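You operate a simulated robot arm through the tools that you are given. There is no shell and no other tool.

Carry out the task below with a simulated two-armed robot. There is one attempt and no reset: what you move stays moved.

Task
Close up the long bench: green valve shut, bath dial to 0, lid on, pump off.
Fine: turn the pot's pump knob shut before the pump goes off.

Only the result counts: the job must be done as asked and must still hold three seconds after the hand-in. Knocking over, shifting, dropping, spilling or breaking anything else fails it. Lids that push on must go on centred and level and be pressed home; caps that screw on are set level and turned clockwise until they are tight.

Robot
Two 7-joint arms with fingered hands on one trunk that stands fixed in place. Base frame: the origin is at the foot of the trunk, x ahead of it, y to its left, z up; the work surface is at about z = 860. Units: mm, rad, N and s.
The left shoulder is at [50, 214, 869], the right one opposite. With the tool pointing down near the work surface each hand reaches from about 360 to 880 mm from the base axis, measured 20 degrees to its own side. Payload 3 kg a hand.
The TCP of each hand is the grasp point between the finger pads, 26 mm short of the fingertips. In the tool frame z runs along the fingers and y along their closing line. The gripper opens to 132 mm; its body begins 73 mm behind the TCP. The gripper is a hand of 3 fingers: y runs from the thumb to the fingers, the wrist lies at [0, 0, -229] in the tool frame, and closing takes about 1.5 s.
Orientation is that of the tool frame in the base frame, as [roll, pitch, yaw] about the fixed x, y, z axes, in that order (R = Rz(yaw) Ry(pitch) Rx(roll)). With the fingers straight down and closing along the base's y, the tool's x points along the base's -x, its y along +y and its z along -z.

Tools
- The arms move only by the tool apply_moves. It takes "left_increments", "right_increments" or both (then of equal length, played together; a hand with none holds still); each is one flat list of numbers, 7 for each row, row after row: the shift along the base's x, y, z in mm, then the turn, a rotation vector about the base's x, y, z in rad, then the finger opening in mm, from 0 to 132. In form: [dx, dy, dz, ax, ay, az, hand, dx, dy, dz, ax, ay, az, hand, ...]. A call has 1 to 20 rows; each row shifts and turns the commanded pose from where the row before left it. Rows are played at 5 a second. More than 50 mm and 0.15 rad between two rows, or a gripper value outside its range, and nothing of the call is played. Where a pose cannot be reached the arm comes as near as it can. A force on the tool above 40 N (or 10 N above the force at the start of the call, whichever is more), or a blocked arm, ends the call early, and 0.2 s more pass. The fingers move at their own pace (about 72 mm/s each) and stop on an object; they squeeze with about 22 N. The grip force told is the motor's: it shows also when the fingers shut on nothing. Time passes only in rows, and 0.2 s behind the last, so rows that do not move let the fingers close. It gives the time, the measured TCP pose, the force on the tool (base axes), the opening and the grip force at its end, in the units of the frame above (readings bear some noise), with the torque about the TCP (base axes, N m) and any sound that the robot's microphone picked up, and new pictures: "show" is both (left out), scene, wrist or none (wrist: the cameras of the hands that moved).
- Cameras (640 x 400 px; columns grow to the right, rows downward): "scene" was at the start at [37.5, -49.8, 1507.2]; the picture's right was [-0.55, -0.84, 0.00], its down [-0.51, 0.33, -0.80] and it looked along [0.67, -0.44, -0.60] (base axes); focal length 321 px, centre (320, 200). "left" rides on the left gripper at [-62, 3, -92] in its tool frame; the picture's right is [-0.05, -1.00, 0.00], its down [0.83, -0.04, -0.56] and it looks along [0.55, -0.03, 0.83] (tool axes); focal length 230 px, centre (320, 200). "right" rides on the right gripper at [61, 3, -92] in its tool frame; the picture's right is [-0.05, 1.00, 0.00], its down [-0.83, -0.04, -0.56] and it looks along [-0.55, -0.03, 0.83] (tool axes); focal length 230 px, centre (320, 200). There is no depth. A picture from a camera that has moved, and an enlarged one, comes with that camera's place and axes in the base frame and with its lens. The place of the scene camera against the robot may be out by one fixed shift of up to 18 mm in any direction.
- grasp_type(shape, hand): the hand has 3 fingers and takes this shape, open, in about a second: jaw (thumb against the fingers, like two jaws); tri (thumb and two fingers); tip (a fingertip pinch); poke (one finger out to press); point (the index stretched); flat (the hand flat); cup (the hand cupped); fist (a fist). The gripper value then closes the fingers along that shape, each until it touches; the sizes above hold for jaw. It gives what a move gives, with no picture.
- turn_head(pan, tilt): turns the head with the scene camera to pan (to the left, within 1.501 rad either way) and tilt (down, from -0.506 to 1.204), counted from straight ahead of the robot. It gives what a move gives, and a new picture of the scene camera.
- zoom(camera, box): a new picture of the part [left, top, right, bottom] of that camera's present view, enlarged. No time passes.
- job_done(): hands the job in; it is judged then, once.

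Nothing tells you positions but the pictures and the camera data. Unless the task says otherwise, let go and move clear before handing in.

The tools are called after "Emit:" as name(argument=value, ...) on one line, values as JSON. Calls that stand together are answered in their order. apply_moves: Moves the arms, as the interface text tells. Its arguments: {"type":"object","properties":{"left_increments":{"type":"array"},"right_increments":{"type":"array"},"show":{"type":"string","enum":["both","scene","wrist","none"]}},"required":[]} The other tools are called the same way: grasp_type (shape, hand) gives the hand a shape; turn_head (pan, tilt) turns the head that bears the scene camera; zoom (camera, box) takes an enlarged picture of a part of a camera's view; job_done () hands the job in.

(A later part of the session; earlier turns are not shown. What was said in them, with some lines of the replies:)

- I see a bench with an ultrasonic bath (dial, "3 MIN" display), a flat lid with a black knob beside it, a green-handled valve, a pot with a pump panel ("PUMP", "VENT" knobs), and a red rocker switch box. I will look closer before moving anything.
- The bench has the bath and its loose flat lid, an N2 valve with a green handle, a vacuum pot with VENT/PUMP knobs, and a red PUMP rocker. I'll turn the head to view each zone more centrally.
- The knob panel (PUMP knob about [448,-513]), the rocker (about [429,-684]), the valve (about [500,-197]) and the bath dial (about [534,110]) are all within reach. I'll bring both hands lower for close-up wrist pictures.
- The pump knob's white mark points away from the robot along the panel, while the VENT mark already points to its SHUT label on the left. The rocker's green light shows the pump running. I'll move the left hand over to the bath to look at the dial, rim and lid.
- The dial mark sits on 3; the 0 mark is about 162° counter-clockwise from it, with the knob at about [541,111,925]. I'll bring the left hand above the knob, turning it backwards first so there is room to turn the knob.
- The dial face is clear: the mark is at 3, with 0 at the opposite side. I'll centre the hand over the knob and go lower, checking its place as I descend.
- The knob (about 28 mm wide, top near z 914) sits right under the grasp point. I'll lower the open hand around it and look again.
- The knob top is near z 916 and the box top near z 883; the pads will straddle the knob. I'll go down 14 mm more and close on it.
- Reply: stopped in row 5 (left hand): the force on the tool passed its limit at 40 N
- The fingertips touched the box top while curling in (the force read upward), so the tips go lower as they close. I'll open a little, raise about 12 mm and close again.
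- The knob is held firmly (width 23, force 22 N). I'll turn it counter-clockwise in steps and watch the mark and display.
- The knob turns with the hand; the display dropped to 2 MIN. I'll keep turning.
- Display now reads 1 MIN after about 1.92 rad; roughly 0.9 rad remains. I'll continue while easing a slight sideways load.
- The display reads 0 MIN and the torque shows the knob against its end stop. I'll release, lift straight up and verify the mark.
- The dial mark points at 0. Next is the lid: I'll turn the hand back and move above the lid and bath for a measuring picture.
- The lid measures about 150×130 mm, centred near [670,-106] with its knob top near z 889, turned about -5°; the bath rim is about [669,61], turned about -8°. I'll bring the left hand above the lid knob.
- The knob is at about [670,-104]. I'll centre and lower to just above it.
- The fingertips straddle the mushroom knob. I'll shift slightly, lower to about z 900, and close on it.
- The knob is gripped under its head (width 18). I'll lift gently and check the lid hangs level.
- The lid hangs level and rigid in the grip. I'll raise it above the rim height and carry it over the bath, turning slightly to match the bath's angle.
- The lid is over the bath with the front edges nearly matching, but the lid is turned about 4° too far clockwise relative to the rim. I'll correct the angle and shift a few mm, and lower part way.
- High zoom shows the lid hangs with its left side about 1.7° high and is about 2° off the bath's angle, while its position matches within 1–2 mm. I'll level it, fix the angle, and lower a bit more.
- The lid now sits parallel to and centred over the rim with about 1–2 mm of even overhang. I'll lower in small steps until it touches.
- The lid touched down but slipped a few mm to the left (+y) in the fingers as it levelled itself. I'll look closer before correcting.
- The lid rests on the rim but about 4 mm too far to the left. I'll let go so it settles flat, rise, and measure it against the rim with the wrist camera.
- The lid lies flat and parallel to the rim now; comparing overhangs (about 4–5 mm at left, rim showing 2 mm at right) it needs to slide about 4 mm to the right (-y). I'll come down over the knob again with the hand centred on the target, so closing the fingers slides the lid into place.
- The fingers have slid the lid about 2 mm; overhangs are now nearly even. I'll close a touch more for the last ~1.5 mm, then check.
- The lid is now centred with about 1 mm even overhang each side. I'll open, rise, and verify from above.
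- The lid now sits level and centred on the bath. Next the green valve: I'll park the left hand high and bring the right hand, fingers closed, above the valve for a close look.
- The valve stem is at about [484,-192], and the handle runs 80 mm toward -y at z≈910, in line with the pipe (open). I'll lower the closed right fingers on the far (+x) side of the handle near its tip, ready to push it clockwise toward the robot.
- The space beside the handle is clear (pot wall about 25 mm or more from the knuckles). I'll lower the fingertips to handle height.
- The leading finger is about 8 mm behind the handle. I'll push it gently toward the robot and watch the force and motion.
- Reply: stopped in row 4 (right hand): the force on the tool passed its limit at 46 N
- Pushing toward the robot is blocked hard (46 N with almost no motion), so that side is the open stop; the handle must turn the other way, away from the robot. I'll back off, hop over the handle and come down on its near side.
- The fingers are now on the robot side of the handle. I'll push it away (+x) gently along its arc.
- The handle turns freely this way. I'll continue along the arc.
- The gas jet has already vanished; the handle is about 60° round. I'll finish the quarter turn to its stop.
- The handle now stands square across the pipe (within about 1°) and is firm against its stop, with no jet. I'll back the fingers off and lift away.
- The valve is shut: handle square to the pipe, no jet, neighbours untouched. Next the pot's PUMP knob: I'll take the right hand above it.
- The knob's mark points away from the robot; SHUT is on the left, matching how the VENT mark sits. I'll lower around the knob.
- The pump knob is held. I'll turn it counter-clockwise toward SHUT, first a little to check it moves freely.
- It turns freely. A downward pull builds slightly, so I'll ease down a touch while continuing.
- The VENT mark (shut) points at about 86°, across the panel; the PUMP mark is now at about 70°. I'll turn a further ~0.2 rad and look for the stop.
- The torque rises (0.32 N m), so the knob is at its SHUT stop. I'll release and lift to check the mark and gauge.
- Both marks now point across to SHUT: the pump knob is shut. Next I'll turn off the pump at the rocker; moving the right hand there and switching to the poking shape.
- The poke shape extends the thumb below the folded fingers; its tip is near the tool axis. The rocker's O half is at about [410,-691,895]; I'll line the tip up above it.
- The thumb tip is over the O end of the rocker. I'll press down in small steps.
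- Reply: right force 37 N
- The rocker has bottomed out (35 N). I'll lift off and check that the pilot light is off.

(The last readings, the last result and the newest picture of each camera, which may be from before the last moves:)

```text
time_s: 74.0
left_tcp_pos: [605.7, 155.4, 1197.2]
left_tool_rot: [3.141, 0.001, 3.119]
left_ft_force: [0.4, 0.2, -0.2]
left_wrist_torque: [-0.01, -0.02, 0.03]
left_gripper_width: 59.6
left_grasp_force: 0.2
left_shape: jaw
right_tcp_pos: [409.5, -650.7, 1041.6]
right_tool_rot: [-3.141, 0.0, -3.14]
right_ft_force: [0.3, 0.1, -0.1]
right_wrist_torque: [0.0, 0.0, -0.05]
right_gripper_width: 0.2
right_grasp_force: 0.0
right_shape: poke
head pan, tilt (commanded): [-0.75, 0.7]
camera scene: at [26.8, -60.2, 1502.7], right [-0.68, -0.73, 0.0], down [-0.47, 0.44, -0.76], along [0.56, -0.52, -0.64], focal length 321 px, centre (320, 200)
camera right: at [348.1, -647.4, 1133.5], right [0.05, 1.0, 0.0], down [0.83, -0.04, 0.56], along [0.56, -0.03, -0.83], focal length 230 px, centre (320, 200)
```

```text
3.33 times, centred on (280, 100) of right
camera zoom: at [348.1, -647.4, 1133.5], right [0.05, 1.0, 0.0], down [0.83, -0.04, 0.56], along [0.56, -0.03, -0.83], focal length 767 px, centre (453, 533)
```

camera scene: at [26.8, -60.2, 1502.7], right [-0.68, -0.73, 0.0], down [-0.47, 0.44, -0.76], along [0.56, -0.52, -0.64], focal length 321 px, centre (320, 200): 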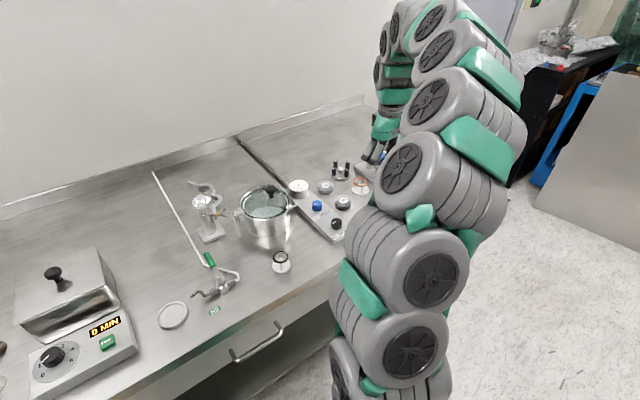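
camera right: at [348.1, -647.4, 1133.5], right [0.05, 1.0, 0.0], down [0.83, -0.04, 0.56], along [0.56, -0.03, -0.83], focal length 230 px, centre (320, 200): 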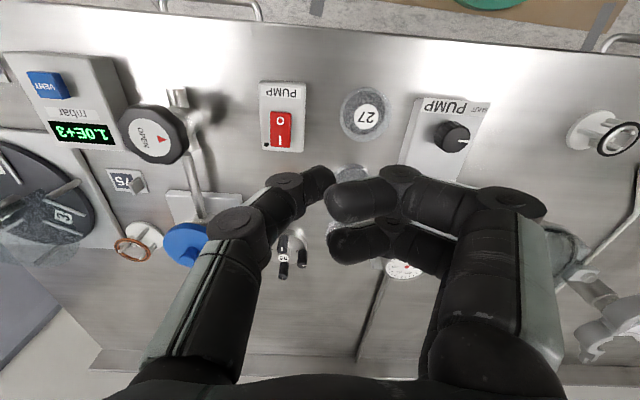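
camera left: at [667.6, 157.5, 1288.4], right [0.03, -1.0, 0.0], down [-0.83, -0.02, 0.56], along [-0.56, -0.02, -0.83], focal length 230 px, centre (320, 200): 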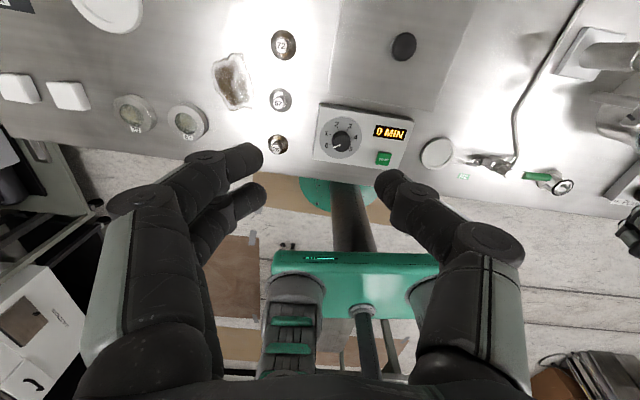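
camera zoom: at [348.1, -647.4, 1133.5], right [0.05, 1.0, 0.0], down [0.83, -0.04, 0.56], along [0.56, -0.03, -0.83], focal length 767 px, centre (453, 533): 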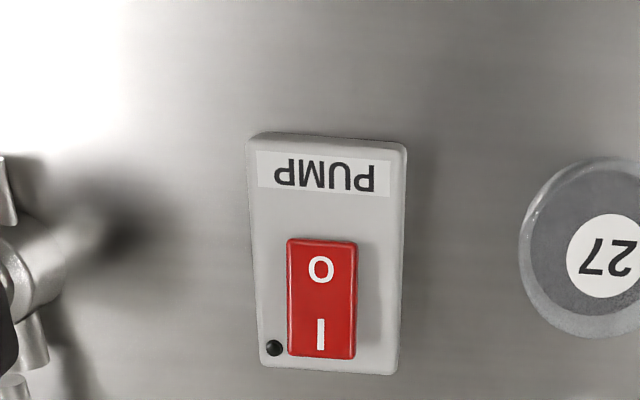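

The pilot light is out and the rocker sits on O. I'll raise the right hand clear and check everything once more.

Emit:
apply_moves(right_increments=[-5, 10, 30, 0, 0, 0, 0, -5, 10, 40, 0, 0, 0, 0, -5, 10, 40, 0, 0, 0, 0, -5, 10, 30, 0, 0, 0, 0], show="wrist")

Emit:
turn_head(pan=-0.2, tilt=0.8)

Emit:
zoom(camera="scene", box=[160, 140, 320, 270])

Emit:
zoom(camera="scene", box=[290, 130, 450, 260])

Emit:
zoom(camera="scene", box=[430, 140, 640, 260])

Emit:
zoom(camera="left", box=[280, 0, 520, 200])

```text
time_s: 75.0
left_tcp_pos: [606.2, 156.1, 1197.4]
left_tool_rot: [3.141, -0.001, 3.119]
left_ft_force: [-0.2, 0.3, -0.4]
left_wrist_torque: [0.0, 0.0, -0.03]
left_gripper_width: 59.7
left_grasp_force: 0.0
left_shape: jaw
right_tcp_pos: [390.8, -605.7, 1181.6]
right_tool_rot: [3.139, 0.001, -3.141]
right_ft_force: [-1.0, 0.4, 0.5]
right_wrist_torque: [-0.01, 0.0, 0.02]
right_gripper_width: 0.0
right_grasp_force: 0.0
right_shape: poke
head pan, tilt (commanded): [-0.75, 0.7]
camera right: at [328.6, -603.9, 1273.8], right [0.05, 1.0, 0.0], down [0.83, -0.04, 0.56], along [0.56, -0.03, -0.83], focal length 230 px, centre (320, 200)
```

right: 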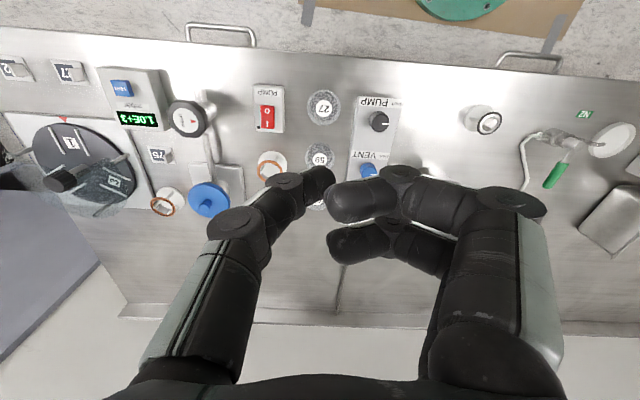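

```text
time_s: 76.0
left_tcp_pos: [606.0, 155.4, 1196.9]
left_tool_rot: [-3.141, 0.0, 3.118]
left_ft_force: [0.8, 0.8, 0.2]
left_wrist_torque: [0.0, 0.03, 0.0]
left_gripper_width: 59.9
left_grasp_force: 0.1
left_shape: jaw
right_tcp_pos: [391.0, -606.7, 1180.6]
right_tool_rot: [3.141, 0.002, -3.14]
right_ft_force: [0.5, 0.9, -0.7]
right_wrist_torque: [-0.02, 0.01, 0.0]
right_gripper_width: 0.0
right_grasp_force: 0.2
right_shape: poke
head pan, tilt (commanded): [-0.201, 0.799]
camera scene: at [43.7, -18.5, 1494.4], right [-0.2, -0.98, 0.0], down [-0.7, 0.14, -0.7], along [0.68, -0.14, -0.72], focal length 321 px, centre (320, 200)
```

scene: 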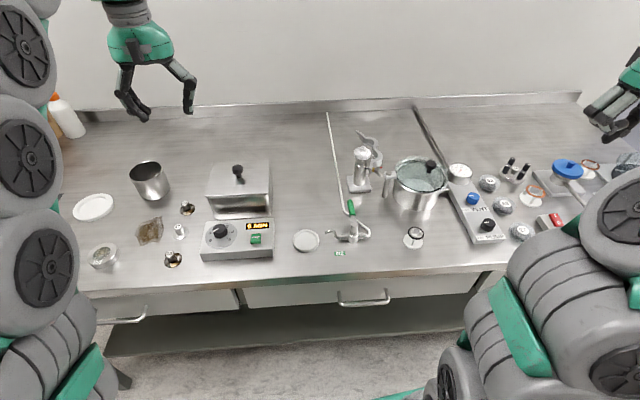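

```text
3.08 times, centred on (240, 205) of scene
camera zoom: at [43.7, -18.5, 1494.4], right [-0.2, -0.98, 0.0], down [-0.7, 0.14, -0.7], along [0.68, -0.14, -0.72], focal length 988 px, centre (566, 185)
```

zoom: 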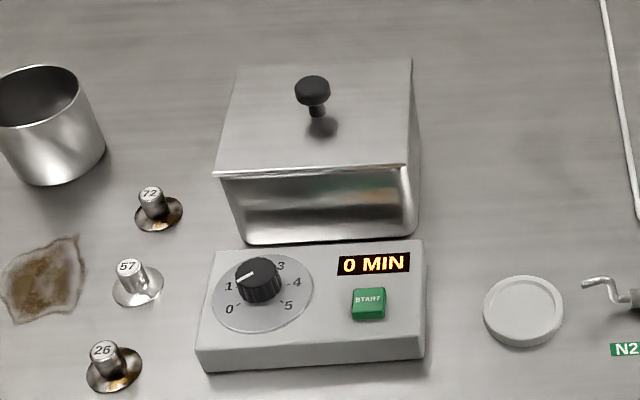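

```text
3.08 times, centred on (370, 195) of scene
camera zoom: at [43.7, -18.5, 1494.4], right [-0.2, -0.98, 0.0], down [-0.7, 0.14, -0.7], along [0.68, -0.14, -0.72], focal length 988 px, centre (166, 215)
```

zoom: 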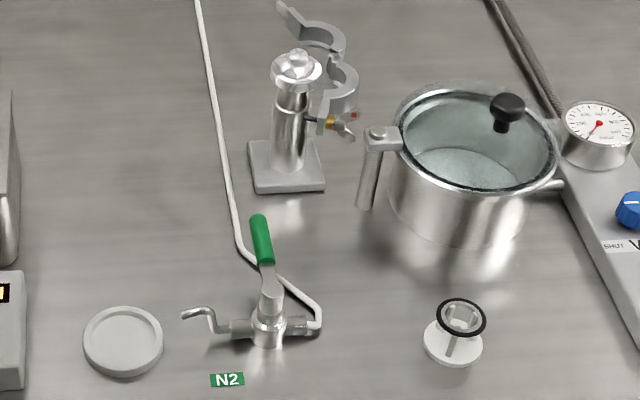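

```text
3.05 times, centred on (535, 200) of scene
camera zoom: at [43.7, -18.5, 1494.4], right [-0.2, -0.98, 0.0], down [-0.7, 0.14, -0.7], along [0.68, -0.14, -0.72], focal length 978 px, centre (-335, 200)
```

zoom: 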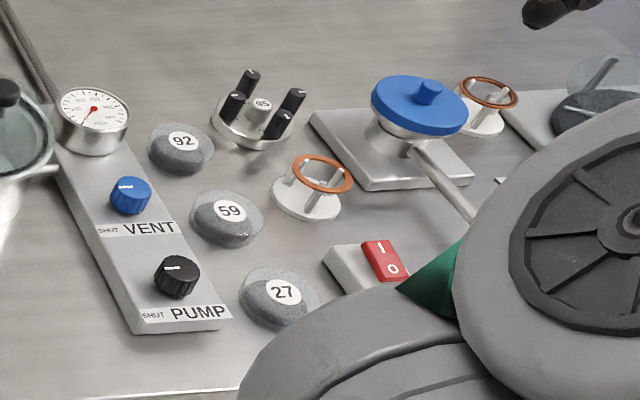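

```text
2.00 times, centred on (400, 100) of left
camera zoom: at [667.5, 157.6, 1288.8], right [0.03, -1.0, 0.0], down [-0.83, -0.02, 0.56], along [-0.56, -0.02, -0.83], focal length 460 px, centre (160, 400)
```

zoom: 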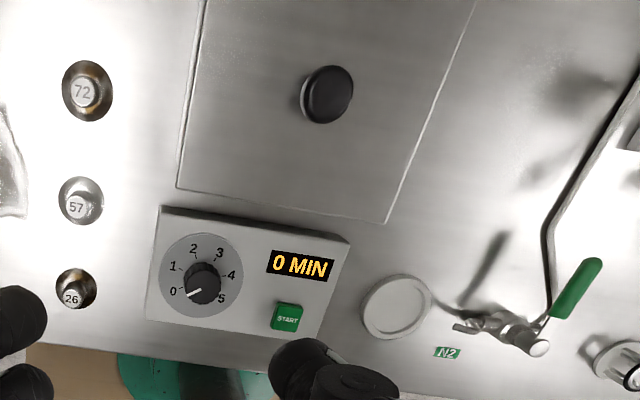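

Emit:
zoom(camera="left", box=[320, 30, 400, 110])

Emit:
zoom(camera="left", box=[420, 30, 500, 130])

Emit:
zoom(camera="scene", box=[250, 155, 280, 205])

Emit:
zoom(camera="scene", box=[200, 180, 240, 205])

```text
5.00 times, centred on (360, 70) of left
camera zoom: at [667.5, 157.6, 1288.8], right [0.03, -1.0, 0.0], down [-0.83, -0.02, 0.56], along [-0.56, -0.02, -0.83], focal length 1150 px, centre (120, 850)
```

zoom: 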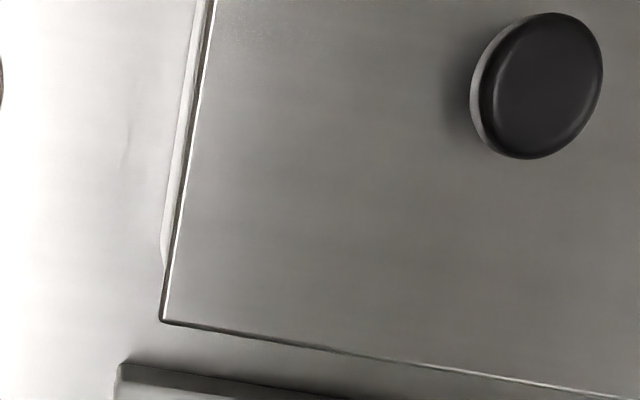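

```text
4.00 times, centred on (460, 80) of left
camera zoom: at [667.5, 157.6, 1288.8], right [0.03, -1.0, 0.0], down [-0.83, -0.02, 0.56], along [-0.56, -0.02, -0.83], focal length 920 px, centre (-240, 680)
```

zoom: 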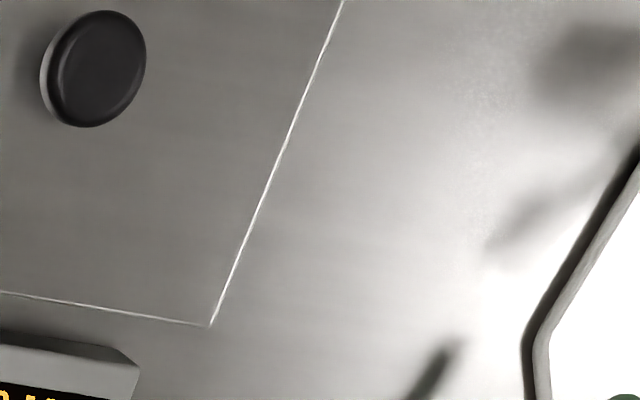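

```text
8.00 times, centred on (265, 180) of scene
camera zoom: at [43.7, -18.5, 1494.4], right [-0.2, -0.98, 0.0], down [-0.7, 0.14, -0.7], along [0.68, -0.14, -0.72], focal length 2568 px, centre (760, 360)
```

zoom: 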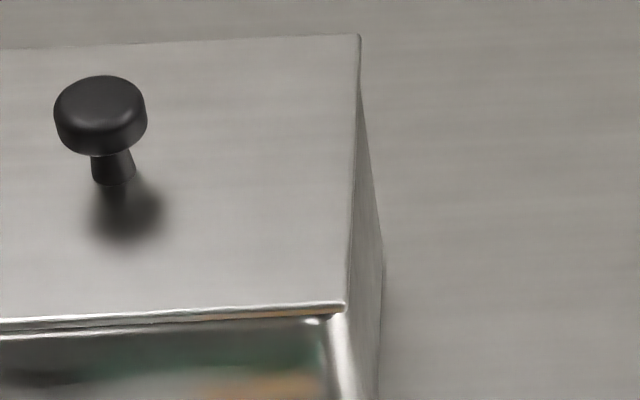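

```text
16.00 times, centred on (220, 192) of scene
camera zoom: at [43.7, -18.5, 1494.4], right [-0.2, -0.98, 0.0], down [-0.7, 0.14, -0.7], along [0.68, -0.14, -0.72], focal length 5136 px, centre (1920, 320)
```

zoom: 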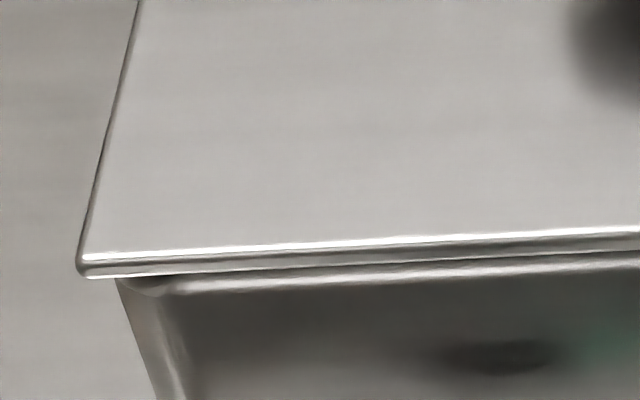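

Emit:
zoom(camera="right", box=[330, 80, 430, 190])

Emit:
zoom(camera="right", box=[230, 70, 310, 140])

Emit:
zoom(camera="right", box=[500, 90, 640, 210])

```text
3.64 times, centred on (380, 135) of right
camera zoom: at [328.8, -604.2, 1273.5], right [0.05, 1.0, 0.0], down [0.83, -0.04, 0.56], along [0.56, -0.03, -0.83], focal length 837 px, centre (102, 436)
```

zoom: 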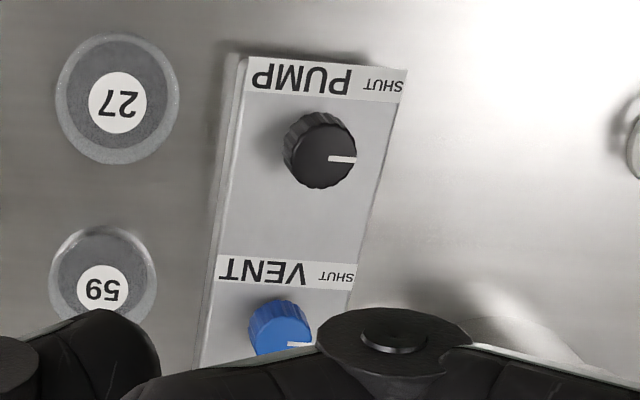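

```text
5.71 times, centred on (270, 105) of right
camera zoom: at [328.8, -604.2, 1273.5], right [0.05, 1.0, 0.0], down [0.83, -0.04, 0.56], along [0.56, -0.03, -0.83], focal length 1315 px, centre (606, 743)
```

zoom: 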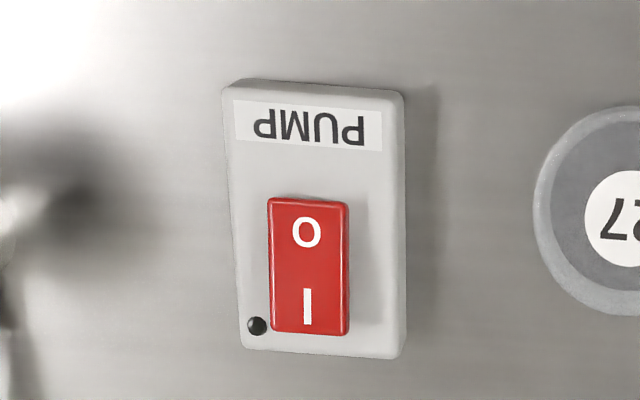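

```text
3.33 times, centred on (570, 150) of right
camera zoom: at [328.8, -604.2, 1273.5], right [0.05, 1.0, 0.0], down [0.83, -0.04, 0.56], along [0.56, -0.03, -0.83], focal length 767 px, centre (-513, 367)
```

zoom: 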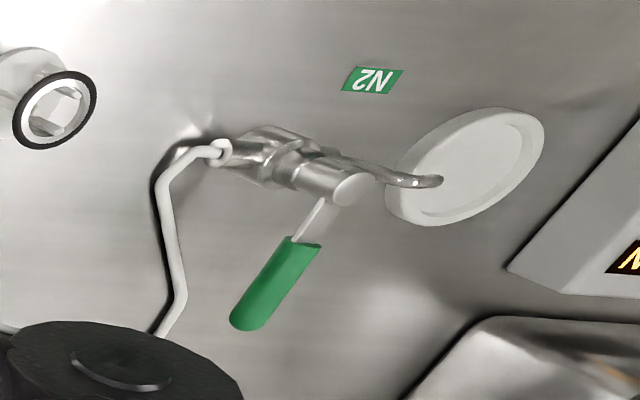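

All checks agree, and both hands are clear:
- **Valve:** the green handle stands square across the pipe and the jet has stopped.
- **Bath dial:** the mark is on 0 and the display reads 0 MIN.
- **Lid:** it sits level and centred on the bath.
- **Pump:** I turned the pot's PUMP knob to SHUT first. The rocker is now on O with its light out.

I'm handing the job in.

Emit:
job_done()

```text
The job is handed in.
```

I closed up the bench and handed the job in; I don't have the judge's result yet.

- **Green valve:** it is shut. The handle stands square across the pipe and the N2 jet has stopped. It closes by turning away from the robot. My first push, the other way, hit its stop at 46 N before I reversed it.
- **Bath dial:** the mark is on 0 and the display reads 0 MIN.
- **Bath lid:** it is on, level and centred to within about 1 mm. It slipped about 4 mm when I first set it down, so I slid it back into place. It is a flat lid that rests on the rim, so I did not press it down afterwards.
- **Pot's PUMP knob:** I turned it to its SHUT stop before switching the pump off, as asked.
- **Pump:** it is off. The rocker is on O and its light is out.

Both hands were clear at hand-in, and in the last pictures nothing else looked moved.
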